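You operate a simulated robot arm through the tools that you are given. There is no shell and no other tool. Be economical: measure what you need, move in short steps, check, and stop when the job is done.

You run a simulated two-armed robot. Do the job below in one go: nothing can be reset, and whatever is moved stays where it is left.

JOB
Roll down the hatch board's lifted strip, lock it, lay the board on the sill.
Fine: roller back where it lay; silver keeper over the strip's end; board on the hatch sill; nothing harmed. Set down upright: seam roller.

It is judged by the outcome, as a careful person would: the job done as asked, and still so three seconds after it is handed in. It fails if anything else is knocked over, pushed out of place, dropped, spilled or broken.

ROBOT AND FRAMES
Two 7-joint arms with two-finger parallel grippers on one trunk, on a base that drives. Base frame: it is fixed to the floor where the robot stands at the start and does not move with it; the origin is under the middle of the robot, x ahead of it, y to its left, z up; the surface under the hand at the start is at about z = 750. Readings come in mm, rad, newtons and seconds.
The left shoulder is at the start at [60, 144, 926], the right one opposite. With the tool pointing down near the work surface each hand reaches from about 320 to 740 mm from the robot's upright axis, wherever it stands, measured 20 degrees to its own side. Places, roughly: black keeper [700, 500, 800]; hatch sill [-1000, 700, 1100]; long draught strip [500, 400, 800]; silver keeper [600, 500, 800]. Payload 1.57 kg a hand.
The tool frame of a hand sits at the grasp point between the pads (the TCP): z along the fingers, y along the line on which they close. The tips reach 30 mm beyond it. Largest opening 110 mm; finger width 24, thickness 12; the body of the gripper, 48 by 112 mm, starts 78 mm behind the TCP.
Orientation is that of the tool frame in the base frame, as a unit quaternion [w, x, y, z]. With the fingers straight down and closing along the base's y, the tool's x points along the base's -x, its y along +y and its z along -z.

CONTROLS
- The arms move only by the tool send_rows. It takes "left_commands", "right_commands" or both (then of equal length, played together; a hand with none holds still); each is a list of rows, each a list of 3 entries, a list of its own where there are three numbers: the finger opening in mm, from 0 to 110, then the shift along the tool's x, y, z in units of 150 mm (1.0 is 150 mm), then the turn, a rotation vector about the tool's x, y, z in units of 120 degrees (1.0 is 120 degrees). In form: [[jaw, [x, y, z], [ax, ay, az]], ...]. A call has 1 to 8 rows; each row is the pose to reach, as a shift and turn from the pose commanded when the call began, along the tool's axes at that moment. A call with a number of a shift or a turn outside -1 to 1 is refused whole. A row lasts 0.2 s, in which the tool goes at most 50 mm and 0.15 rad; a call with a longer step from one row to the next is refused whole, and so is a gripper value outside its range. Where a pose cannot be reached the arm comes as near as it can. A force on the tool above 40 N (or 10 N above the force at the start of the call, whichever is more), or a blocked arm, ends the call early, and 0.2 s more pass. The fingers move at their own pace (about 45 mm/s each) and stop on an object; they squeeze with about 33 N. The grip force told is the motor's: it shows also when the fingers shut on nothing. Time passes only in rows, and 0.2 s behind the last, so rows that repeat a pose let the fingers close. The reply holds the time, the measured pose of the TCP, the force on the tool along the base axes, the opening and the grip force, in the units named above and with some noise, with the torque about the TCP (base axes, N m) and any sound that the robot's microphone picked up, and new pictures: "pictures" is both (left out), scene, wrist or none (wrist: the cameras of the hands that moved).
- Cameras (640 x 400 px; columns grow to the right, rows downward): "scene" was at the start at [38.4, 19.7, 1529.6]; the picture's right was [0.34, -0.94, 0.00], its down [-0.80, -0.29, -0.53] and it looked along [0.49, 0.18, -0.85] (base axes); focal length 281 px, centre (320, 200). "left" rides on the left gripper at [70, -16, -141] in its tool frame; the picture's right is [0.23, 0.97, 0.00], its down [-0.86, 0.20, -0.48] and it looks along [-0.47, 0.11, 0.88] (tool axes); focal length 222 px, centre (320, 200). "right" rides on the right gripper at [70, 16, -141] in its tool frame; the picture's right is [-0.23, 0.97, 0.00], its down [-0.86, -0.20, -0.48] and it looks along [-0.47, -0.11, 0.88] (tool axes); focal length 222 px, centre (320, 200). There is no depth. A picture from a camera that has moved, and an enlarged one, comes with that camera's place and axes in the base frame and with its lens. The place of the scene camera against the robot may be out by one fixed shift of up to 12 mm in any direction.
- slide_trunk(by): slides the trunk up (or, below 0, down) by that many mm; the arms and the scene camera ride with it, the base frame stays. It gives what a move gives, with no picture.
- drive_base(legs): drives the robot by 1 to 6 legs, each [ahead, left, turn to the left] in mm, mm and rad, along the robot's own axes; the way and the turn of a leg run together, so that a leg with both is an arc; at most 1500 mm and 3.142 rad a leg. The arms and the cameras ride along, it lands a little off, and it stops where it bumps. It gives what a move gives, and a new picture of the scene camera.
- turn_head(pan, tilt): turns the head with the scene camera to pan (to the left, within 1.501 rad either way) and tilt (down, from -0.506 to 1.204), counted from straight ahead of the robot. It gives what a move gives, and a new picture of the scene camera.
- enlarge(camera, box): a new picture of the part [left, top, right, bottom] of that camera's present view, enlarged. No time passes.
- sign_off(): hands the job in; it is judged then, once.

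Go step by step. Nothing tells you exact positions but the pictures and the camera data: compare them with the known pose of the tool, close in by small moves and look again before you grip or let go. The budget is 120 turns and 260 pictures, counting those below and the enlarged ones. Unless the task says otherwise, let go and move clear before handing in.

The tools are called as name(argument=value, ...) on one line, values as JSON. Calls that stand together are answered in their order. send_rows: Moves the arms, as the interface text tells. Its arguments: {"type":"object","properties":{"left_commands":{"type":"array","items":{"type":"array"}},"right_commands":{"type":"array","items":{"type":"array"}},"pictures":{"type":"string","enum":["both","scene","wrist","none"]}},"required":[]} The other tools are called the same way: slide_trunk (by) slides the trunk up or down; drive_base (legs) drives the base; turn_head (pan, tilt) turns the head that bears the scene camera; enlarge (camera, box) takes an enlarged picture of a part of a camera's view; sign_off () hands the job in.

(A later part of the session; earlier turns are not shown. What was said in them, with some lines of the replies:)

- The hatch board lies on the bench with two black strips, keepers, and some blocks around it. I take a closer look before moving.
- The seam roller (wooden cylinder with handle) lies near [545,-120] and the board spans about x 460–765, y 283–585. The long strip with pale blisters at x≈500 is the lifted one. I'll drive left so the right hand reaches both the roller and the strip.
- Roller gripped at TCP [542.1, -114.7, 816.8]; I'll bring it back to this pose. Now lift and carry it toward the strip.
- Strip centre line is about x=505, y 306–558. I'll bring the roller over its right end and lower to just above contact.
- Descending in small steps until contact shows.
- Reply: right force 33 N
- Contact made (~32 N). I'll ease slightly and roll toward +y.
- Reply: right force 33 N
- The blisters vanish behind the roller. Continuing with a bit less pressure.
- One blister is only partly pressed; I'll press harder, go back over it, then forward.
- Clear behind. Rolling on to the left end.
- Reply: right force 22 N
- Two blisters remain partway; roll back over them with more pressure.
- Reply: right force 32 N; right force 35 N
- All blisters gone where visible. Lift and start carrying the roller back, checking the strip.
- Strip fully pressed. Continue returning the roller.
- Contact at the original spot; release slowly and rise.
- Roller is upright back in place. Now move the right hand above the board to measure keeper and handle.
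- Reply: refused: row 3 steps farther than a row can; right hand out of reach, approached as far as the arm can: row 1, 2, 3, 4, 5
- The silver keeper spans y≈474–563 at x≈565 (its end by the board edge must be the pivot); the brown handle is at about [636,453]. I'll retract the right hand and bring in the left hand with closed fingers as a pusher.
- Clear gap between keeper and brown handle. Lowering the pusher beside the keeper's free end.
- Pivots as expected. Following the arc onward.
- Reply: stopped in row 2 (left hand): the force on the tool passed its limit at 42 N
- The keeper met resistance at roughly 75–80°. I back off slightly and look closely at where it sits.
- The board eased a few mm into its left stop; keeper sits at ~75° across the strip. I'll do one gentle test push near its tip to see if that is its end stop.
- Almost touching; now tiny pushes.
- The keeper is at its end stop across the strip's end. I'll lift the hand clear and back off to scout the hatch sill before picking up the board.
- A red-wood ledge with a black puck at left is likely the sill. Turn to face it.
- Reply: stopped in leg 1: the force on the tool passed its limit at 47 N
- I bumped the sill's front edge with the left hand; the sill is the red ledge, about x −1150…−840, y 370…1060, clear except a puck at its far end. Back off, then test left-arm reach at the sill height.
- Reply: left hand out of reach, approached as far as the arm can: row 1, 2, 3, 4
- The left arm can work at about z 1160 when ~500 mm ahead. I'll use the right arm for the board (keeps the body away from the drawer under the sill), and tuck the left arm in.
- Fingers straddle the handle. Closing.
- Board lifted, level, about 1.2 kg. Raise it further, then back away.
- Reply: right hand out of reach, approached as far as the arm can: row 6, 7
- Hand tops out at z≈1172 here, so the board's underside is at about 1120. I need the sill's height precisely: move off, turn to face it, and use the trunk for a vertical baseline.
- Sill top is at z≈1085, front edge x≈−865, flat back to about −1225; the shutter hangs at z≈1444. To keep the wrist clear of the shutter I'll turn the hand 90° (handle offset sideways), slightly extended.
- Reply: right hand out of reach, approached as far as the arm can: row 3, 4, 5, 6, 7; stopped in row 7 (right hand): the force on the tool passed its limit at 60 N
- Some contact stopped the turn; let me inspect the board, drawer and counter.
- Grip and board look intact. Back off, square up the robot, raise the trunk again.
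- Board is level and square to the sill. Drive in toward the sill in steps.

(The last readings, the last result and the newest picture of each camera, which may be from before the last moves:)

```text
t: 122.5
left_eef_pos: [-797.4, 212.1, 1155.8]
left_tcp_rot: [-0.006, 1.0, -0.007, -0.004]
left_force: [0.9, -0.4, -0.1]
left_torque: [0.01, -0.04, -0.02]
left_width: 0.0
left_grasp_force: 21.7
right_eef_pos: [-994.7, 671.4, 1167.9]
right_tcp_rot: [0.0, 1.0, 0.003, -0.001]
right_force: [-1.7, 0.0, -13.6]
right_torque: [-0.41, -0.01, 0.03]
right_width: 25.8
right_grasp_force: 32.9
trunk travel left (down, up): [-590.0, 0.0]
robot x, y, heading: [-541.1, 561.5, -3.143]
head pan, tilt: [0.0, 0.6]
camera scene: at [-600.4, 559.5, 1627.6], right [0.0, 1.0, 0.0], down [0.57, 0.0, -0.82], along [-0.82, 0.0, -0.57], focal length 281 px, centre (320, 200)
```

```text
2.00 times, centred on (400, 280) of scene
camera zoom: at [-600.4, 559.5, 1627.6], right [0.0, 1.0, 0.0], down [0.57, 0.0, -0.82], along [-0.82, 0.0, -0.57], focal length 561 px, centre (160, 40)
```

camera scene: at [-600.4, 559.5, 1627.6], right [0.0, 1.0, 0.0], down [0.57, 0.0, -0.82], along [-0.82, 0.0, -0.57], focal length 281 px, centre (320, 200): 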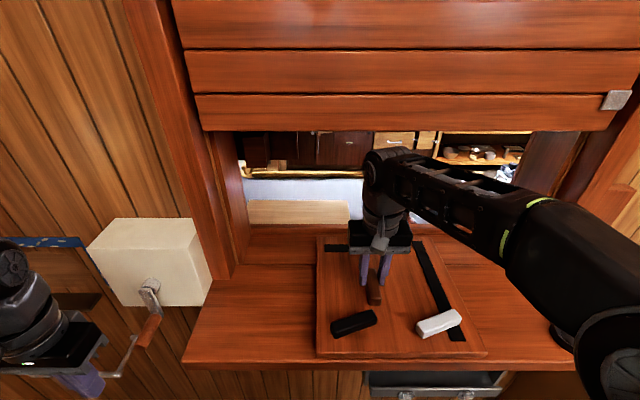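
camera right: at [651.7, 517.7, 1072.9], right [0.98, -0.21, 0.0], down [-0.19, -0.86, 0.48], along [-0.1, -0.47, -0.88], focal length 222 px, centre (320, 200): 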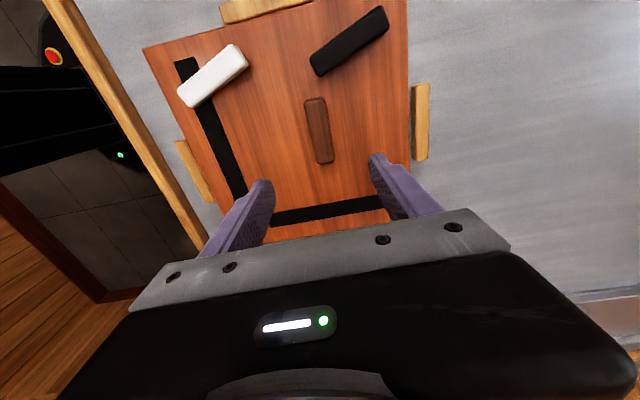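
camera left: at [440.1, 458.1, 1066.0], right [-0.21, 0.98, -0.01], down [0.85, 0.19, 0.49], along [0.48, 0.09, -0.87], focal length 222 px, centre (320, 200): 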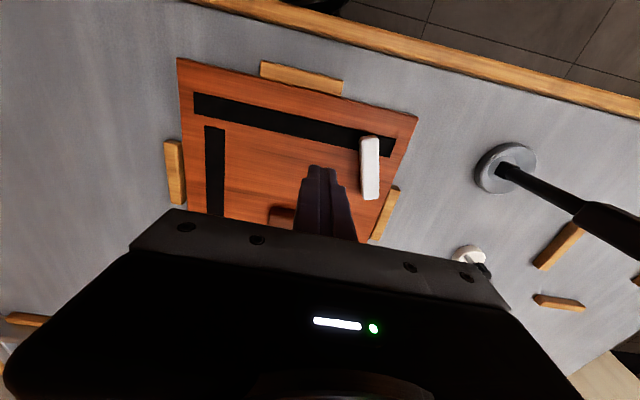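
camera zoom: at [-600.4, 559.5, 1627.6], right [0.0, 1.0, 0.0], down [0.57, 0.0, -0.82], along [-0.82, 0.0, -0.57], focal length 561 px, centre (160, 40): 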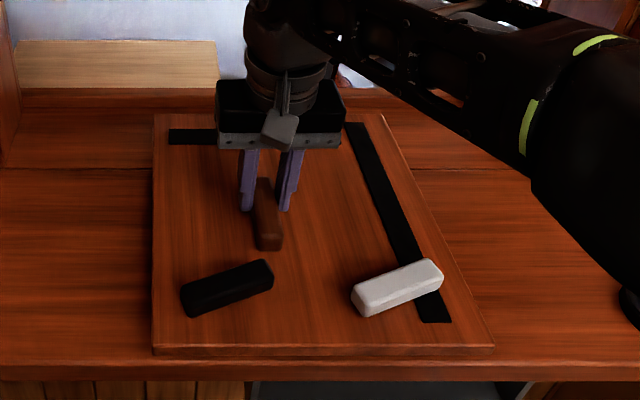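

The board's near edge is ~9 mm short of the sill's front edge line; go in 18 mm more, then lower.

drive_base(legs=[[18, 0, 0]])

send_rows(right_commands=[[5, [0, 0, 0.05], [0, 0, 0]], [5, [0, 0, 0.1], [0, 0, 0]], [5, [0, 0, 0.14], [0, 0, 0]]], pictures="none")

enlarge(camera="scene", box=[240, 180, 560, 380])

```text
t: 123.2
left_eef_pos: [-812.8, 213.3, 1155.2]
left_tcp_rot: [-0.005, 1.0, -0.007, -0.004]
left_force: [0.3, -0.7, -0.4]
left_torque: [-0.02, -0.06, -0.01]
left_width: 0.0
left_grasp_force: 21.5
right_eef_pos: [-1011.2, 671.8, 1168.6]
right_tcp_rot: [0.0, 1.0, 0.003, 0.0]
right_force: [-0.1, -0.2, -13.0]
right_torque: [-0.42, -0.05, 0.03]
right_width: 26.0
right_grasp_force: 33.1
trunk travel left (down, up): [-590.0, 0.0]
robot x, y, heading: [-557.2, 561.2, -3.143]
head pan, tilt: [0.0, 0.6]
camera scene: at [-616.0, 559.4, 1627.7], right [0.0, 1.0, 0.0], down [0.57, 0.0, -0.82], along [-0.82, 0.0, -0.57], focal length 281 px, centre (320, 200)
```

scene: 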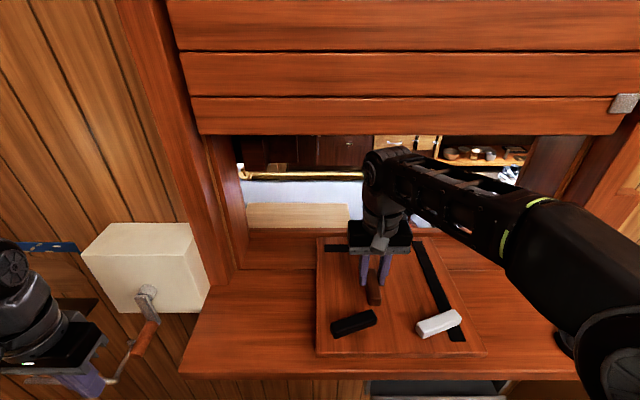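

```text
t: 124.0
left_eef_pos: [-812.7, 211.9, 1156.0]
left_tcp_rot: [-0.005, 1.0, -0.007, -0.004]
left_force: [-0.2, -0.1, 0.7]
left_torque: [-0.03, 0.04, 0.02]
left_width: 0.1
left_grasp_force: 21.3
right_eef_pos: [-1011.0, 671.8, 1148.2]
right_tcp_rot: [0.0, 1.0, 0.002, -0.002]
right_force: [0.9, -0.6, -12.4]
right_torque: [-0.39, -0.04, 0.02]
right_width: 25.6
right_grasp_force: 33.0
trunk travel left (down, up): [-590.0, 0.0]
robot x, y, heading: [-557.6, 561.2, -3.135]
head pan, tilt: [0.0, 0.6]
```

```text
2.00 times, centred on (400, 280) of scene
camera zoom: at [-614.9, 559.5, 1627.7], right [0.0, 1.0, 0.0], down [0.57, 0.0, -0.82], along [-0.82, 0.0, -0.57], focal length 561 px, centre (160, 40)
```

zoom: 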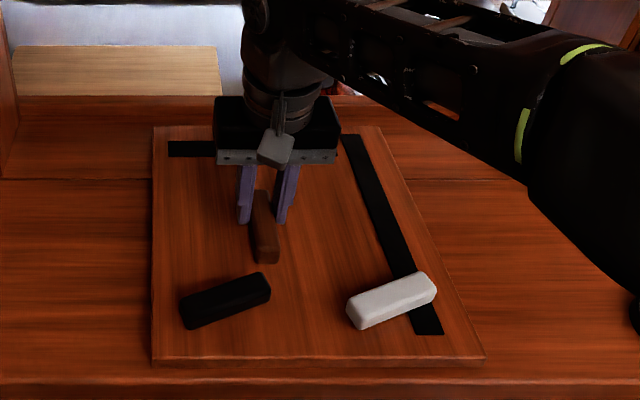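

send_rows(right_commands=[[5, [0, 0, 0.02], [0, 0, 0]], [5, [0, 0, 0.04], [0, 0, 0]], [5, [0, 0, 0.05], [0, 0, 0]]], pictures="none")

```text
t: 124.8
left_eef_pos: [-811.5, 212.2, 1157.2]
left_tcp_rot: [-0.006, 1.0, -0.006, -0.006]
left_force: [0.1, 0.2, -0.5]
left_torque: [-0.02, -0.02, -0.01]
left_width: 0.2
left_grasp_force: 21.0
right_eef_pos: [-1010.1, 670.4, 1140.2]
right_tcp_rot: [0.001, 1.0, 0.003, -0.002]
right_force: [0.8, 0.6, -6.4]
right_torque: [0.12, 0.91, 0.05]
right_width: 25.9
right_grasp_force: 32.8
trunk travel left (down, up): [-590.0, 0.0]
robot x, y, heading: [-558.4, 564.3, -3.144]
head pan, tilt: [0.0, 0.6]
```

send_rows(right_commands=[[5, [0, 0, 0.008], [0, 0, 0]], [5, [0, 0, 0.014], [0, 0, 0]]], pictures="none")

enlarge(camera="scene", box=[240, 180, 560, 380])

```text
t: 125.4
left_eef_pos: [-811.4, 211.2, 1155.8]
left_tcp_rot: [-0.005, 1.0, -0.007, -0.006]
left_force: [-0.7, -0.1, -0.3]
left_torque: [-0.03, -0.01, 0.01]
left_width: 0.2
left_grasp_force: 20.8
right_eef_pos: [-1011.2, 671.6, 1140.1]
right_tcp_rot: [0.001, 1.0, 0.003, -0.003]
right_force: [-4.8, 3.7, 19.7]
right_torque: [0.15, -0.75, 0.08]
right_width: 26.1
right_grasp_force: 33.1
trunk travel left (down, up): [-590.0, 0.0]
robot x, y, heading: [-559.4, 561.7, -3.149]
head pan, tilt: [0.0, 0.6]
```

```text
2.00 times, centred on (400, 280) of scene
camera zoom: at [-613.7, 559.7, 1628.2], right [0.0, 1.0, 0.0], down [0.56, 0.0, -0.83], along [-0.83, 0.0, -0.56], focal length 561 px, centre (160, 40)
```

zoom: 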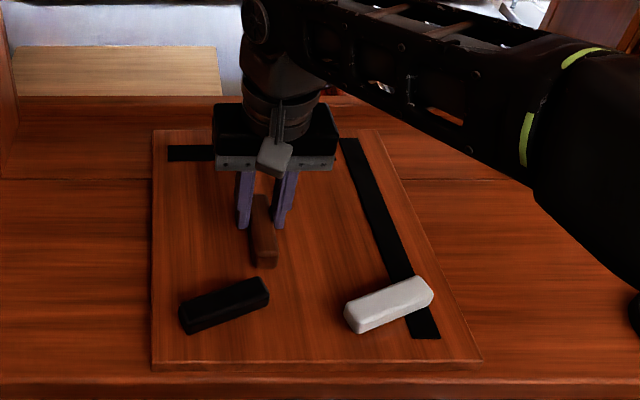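

Seated on the sill. Release gently and rise just enough to clear the handle.

send_rows(right_commands=[[5, [0, 0, -0.01], [0, 0, 0]], [35, [0, 0, -0.01], [0, 0, 0]], [55, [0, 0, -0.01], [0, 0, 0]], [70, [0, 0, -0.01], [0, 0, 0]], [70, [0, 0, -0.03], [0, 0, 0]], [70, [0, 0, -0.15], [0, 0, 0]], [70, [0, 0, -0.28], [0, 0, 0]], [70, [0, 0, -0.28], [0, 0, 0]]], pictures="none")

enlarge(camera="scene", box=[240, 180, 560, 380])

enlarge(camera="right", box=[0, 0, 640, 400])

```text
t: 127.2
left_eef_pos: [-811.0, 212.1, 1156.4]
left_tcp_rot: [-0.005, 1.0, -0.007, -0.004]
left_force: [0.2, 0.0, -0.1]
left_torque: [-0.02, -0.04, -0.02]
left_width: 0.0
left_grasp_force: 21.2
right_eef_pos: [-1011.2, 672.6, 1182.3]
right_tcp_rot: [0.0, 1.0, 0.002, -0.001]
right_force: [-1.0, -0.2, -0.4]
right_torque: [0.01, 0.01, 0.0]
right_width: 69.8
right_grasp_force: 0.0
trunk travel left (down, up): [-590.0, 0.0]
robot x, y, heading: [-558.1, 562.3, -3.14]
head pan, tilt: [0.0, 0.6]
```

```text
2.00 times, centred on (400, 280) of scene
camera zoom: at [-614.6, 560.0, 1627.8], right [0.0, 1.0, 0.0], down [0.57, 0.0, -0.82], along [-0.82, 0.0, -0.57], focal length 561 px, centre (160, 40)
```

zoom: 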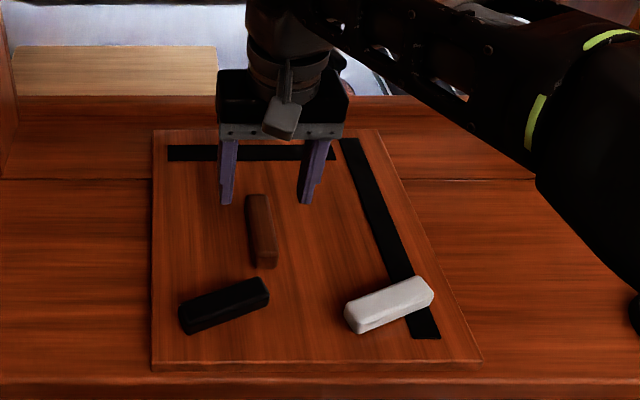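

```text
1.00 times, centred on (320, 200) of right (not enlarged: the box is as wide or as high as the picture)
camera zoom: at [-940.6, 657.8, 1322.8], right [-0.22, -0.97, 0.0], down [-0.85, 0.2, 0.48], along [-0.47, 0.11, -0.88], focal length 222 px, centre (320, 200)
```

zoom: 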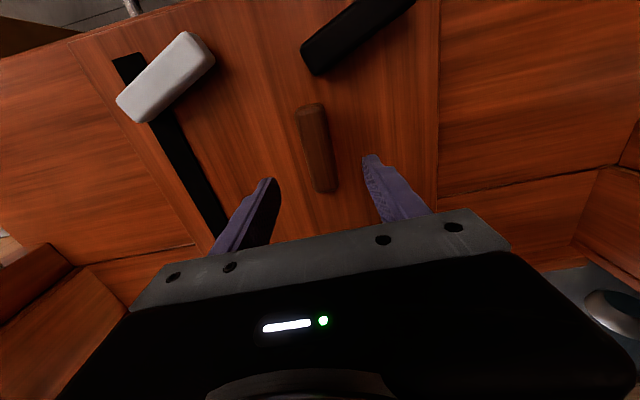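

Released; the board lies on the sill with the keeper over the strip. Back away and check everything.

drive_base(legs=[[-350, 0, 0]])

enlarge(camera="scene", box=[220, 160, 520, 340])

```text
t: 129.5
left_eef_pos: [-459.4, 212.3, 1155.7]
left_tcp_rot: [-0.005, 1.0, -0.008, -0.005]
left_force: [-0.1, -0.3, -0.2]
left_torque: [0.0, 0.01, 0.0]
left_width: 0.0
left_grasp_force: 21.6
right_eef_pos: [-656.9, 673.5, 1181.9]
right_tcp_rot: [0.001, 1.0, 0.002, -0.001]
right_force: [-0.3, 0.5, 0.8]
right_torque: [0.01, 0.01, 0.01]
right_width: 69.8
right_grasp_force: 0.1
trunk travel left (down, up): [-590.0, 0.0]
robot x, y, heading: [-208.4, 563.3, 3.137]
head pan, tilt: [0.0, 0.6]
camera scene: at [-260.6, 559.1, 1627.8], right [0.0, 1.0, 0.0], down [0.56, 0.0, -0.83], along [-0.83, 0.0, -0.56], focal length 281 px, centre (320, 200)
```

scene: 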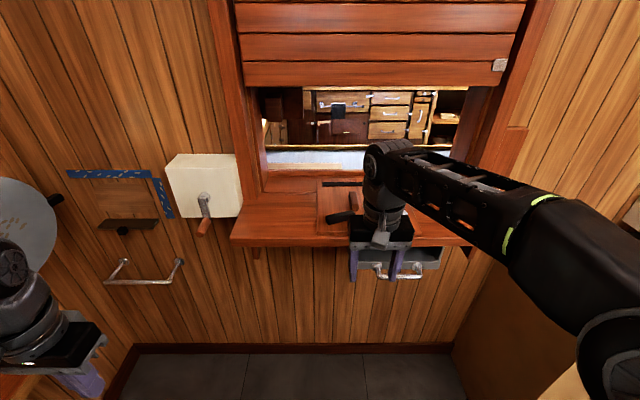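

```text
2.13 times, centred on (370, 250) of scene
camera zoom: at [-260.6, 559.1, 1627.8], right [0.0, 1.0, 0.0], down [0.56, 0.0, -0.83], along [-0.83, 0.0, -0.56], focal length 599 px, centre (213, 93)
```

zoom: 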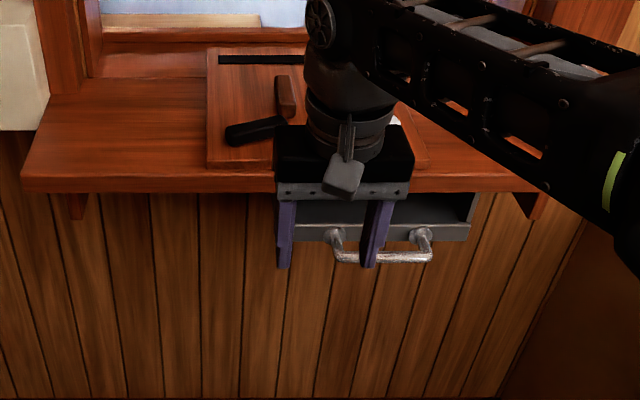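

One last look with the arm out of the way.

drive_base(legs=[[-100, 0, 0], [0, 0, -0.7]])

turn_head(pan=0.7, tilt=0.5)

enlarge(camera="scene", box=[200, 130, 480, 300])

```text
t: 132.5
left_eef_pos: [-529.2, 456.1, 1156.1]
left_tcp_rot: [-0.007, 0.936, -0.351, -0.003]
left_force: [-0.2, 0.5, 0.2]
left_torque: [-0.03, 0.01, 0.02]
left_width: 0.1
left_grasp_force: 21.5
right_eef_pos: [-384.5, 936.5, 1180.0]
right_tcp_rot: [0.0, 0.94, -0.341, -0.002]
right_force: [-0.6, 0.5, -0.2]
right_torque: [0.02, -0.02, -0.01]
right_width: 70.1
right_grasp_force: 0.0
trunk travel left (down, up): [-590.0, 0.0]
robot x, y, heading: [-110.2, 564.5, 2.436]
head pan, tilt: [0.0, 0.6]
camera scene: at [-150.5, 596.7, 1627.8], right [0.64, 0.76, 0.0], down [0.43, -0.36, -0.83], along [-0.63, 0.53, -0.56], focal length 281 px, centre (320, 200)
```

scene: 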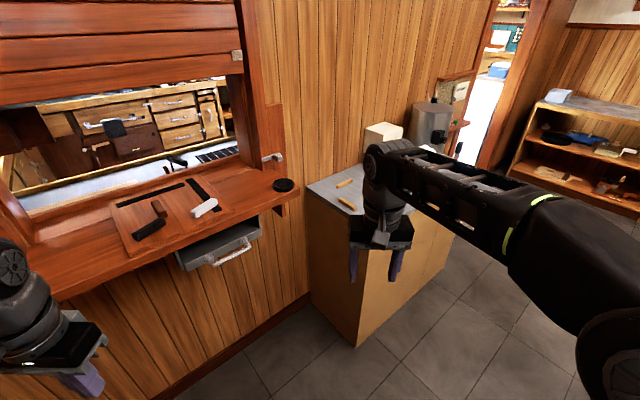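

```text
t: 133.6
left_eef_pos: [-529.2, 456.8, 1156.0]
left_tcp_rot: [-0.007, 0.937, -0.35, -0.003]
left_force: [-0.7, 0.3, -0.1]
left_torque: [-0.03, 0.0, -0.01]
left_width: 0.0
left_grasp_force: 21.8
right_eef_pos: [-383.7, 935.9, 1181.5]
right_tcp_rot: [-0.001, 0.94, -0.341, -0.001]
right_force: [0.8, 0.7, -0.1]
right_torque: [-0.01, 0.01, 0.0]
right_width: 70.1
right_grasp_force: 0.1
trunk travel left (down, up): [-590.0, 0.0]
robot x, y, heading: [-103.9, 566.7, 2.441]
head pan, tilt: [0.7, 0.499]
camera scene: at [-174.0, 539.8, 1636.9], right [0.0, 1.0, 0.0], down [0.48, 0.0, -0.88], along [-0.88, 0.0, -0.48], focal length 281 px, centre (320, 200)
```

scene: 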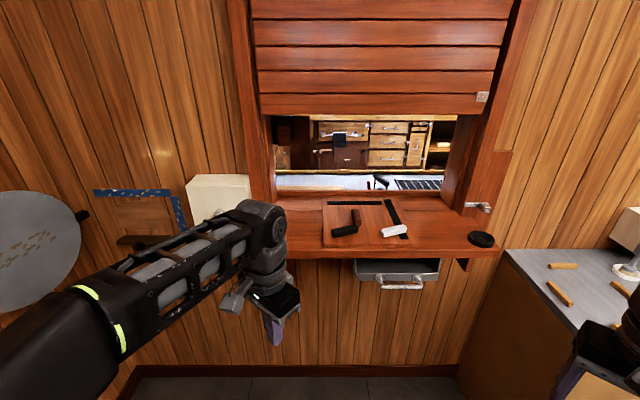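

```text
2.29 times, centred on (340, 215) of scene
camera zoom: at [-174.0, 539.8, 1636.9], right [0.0, 1.0, 0.0], down [0.48, 0.0, -0.88], along [-0.88, 0.0, -0.48], focal length 642 px, centre (274, 166)
```

zoom: 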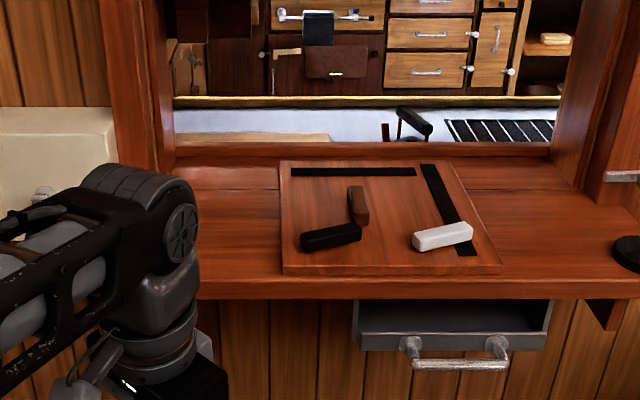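

The board lies flat on the sill, the silver keeper is across the strip's end, the puck and drawer look as before, and both hands are clear. Handing in.

sign_off()

```text
The job is handed in.
```

The job is handed in. The long strip is rolled flat with no blisters left, the silver keeper is across its end, and the board lies flat on the hatch sill.

- **Roller:** it stands upright within about 5 mm of where it lay. It shifted a few mm in the fingers when I gripped it.
- **Keeper:** it swung about 70–75° and met a firm stop. It crosses the strip roughly 20 mm in from the strip's very end.
- **Bumps:** I hit something hard enough to stop the robot three times:
  - The left hand hit what I took to be the sill's front edge (47 N).
  - The push on the keeper met its stop (42 N), and the board slid a few mm against the stop block beside it.
  - The right hand or the board hit something below the sill while I turned the board (60 N). I could not tell what; the drawer is the likeliest.

The last pictures of the sill show no damage or displacement there. I did not look at the bench again after carrying the board away.
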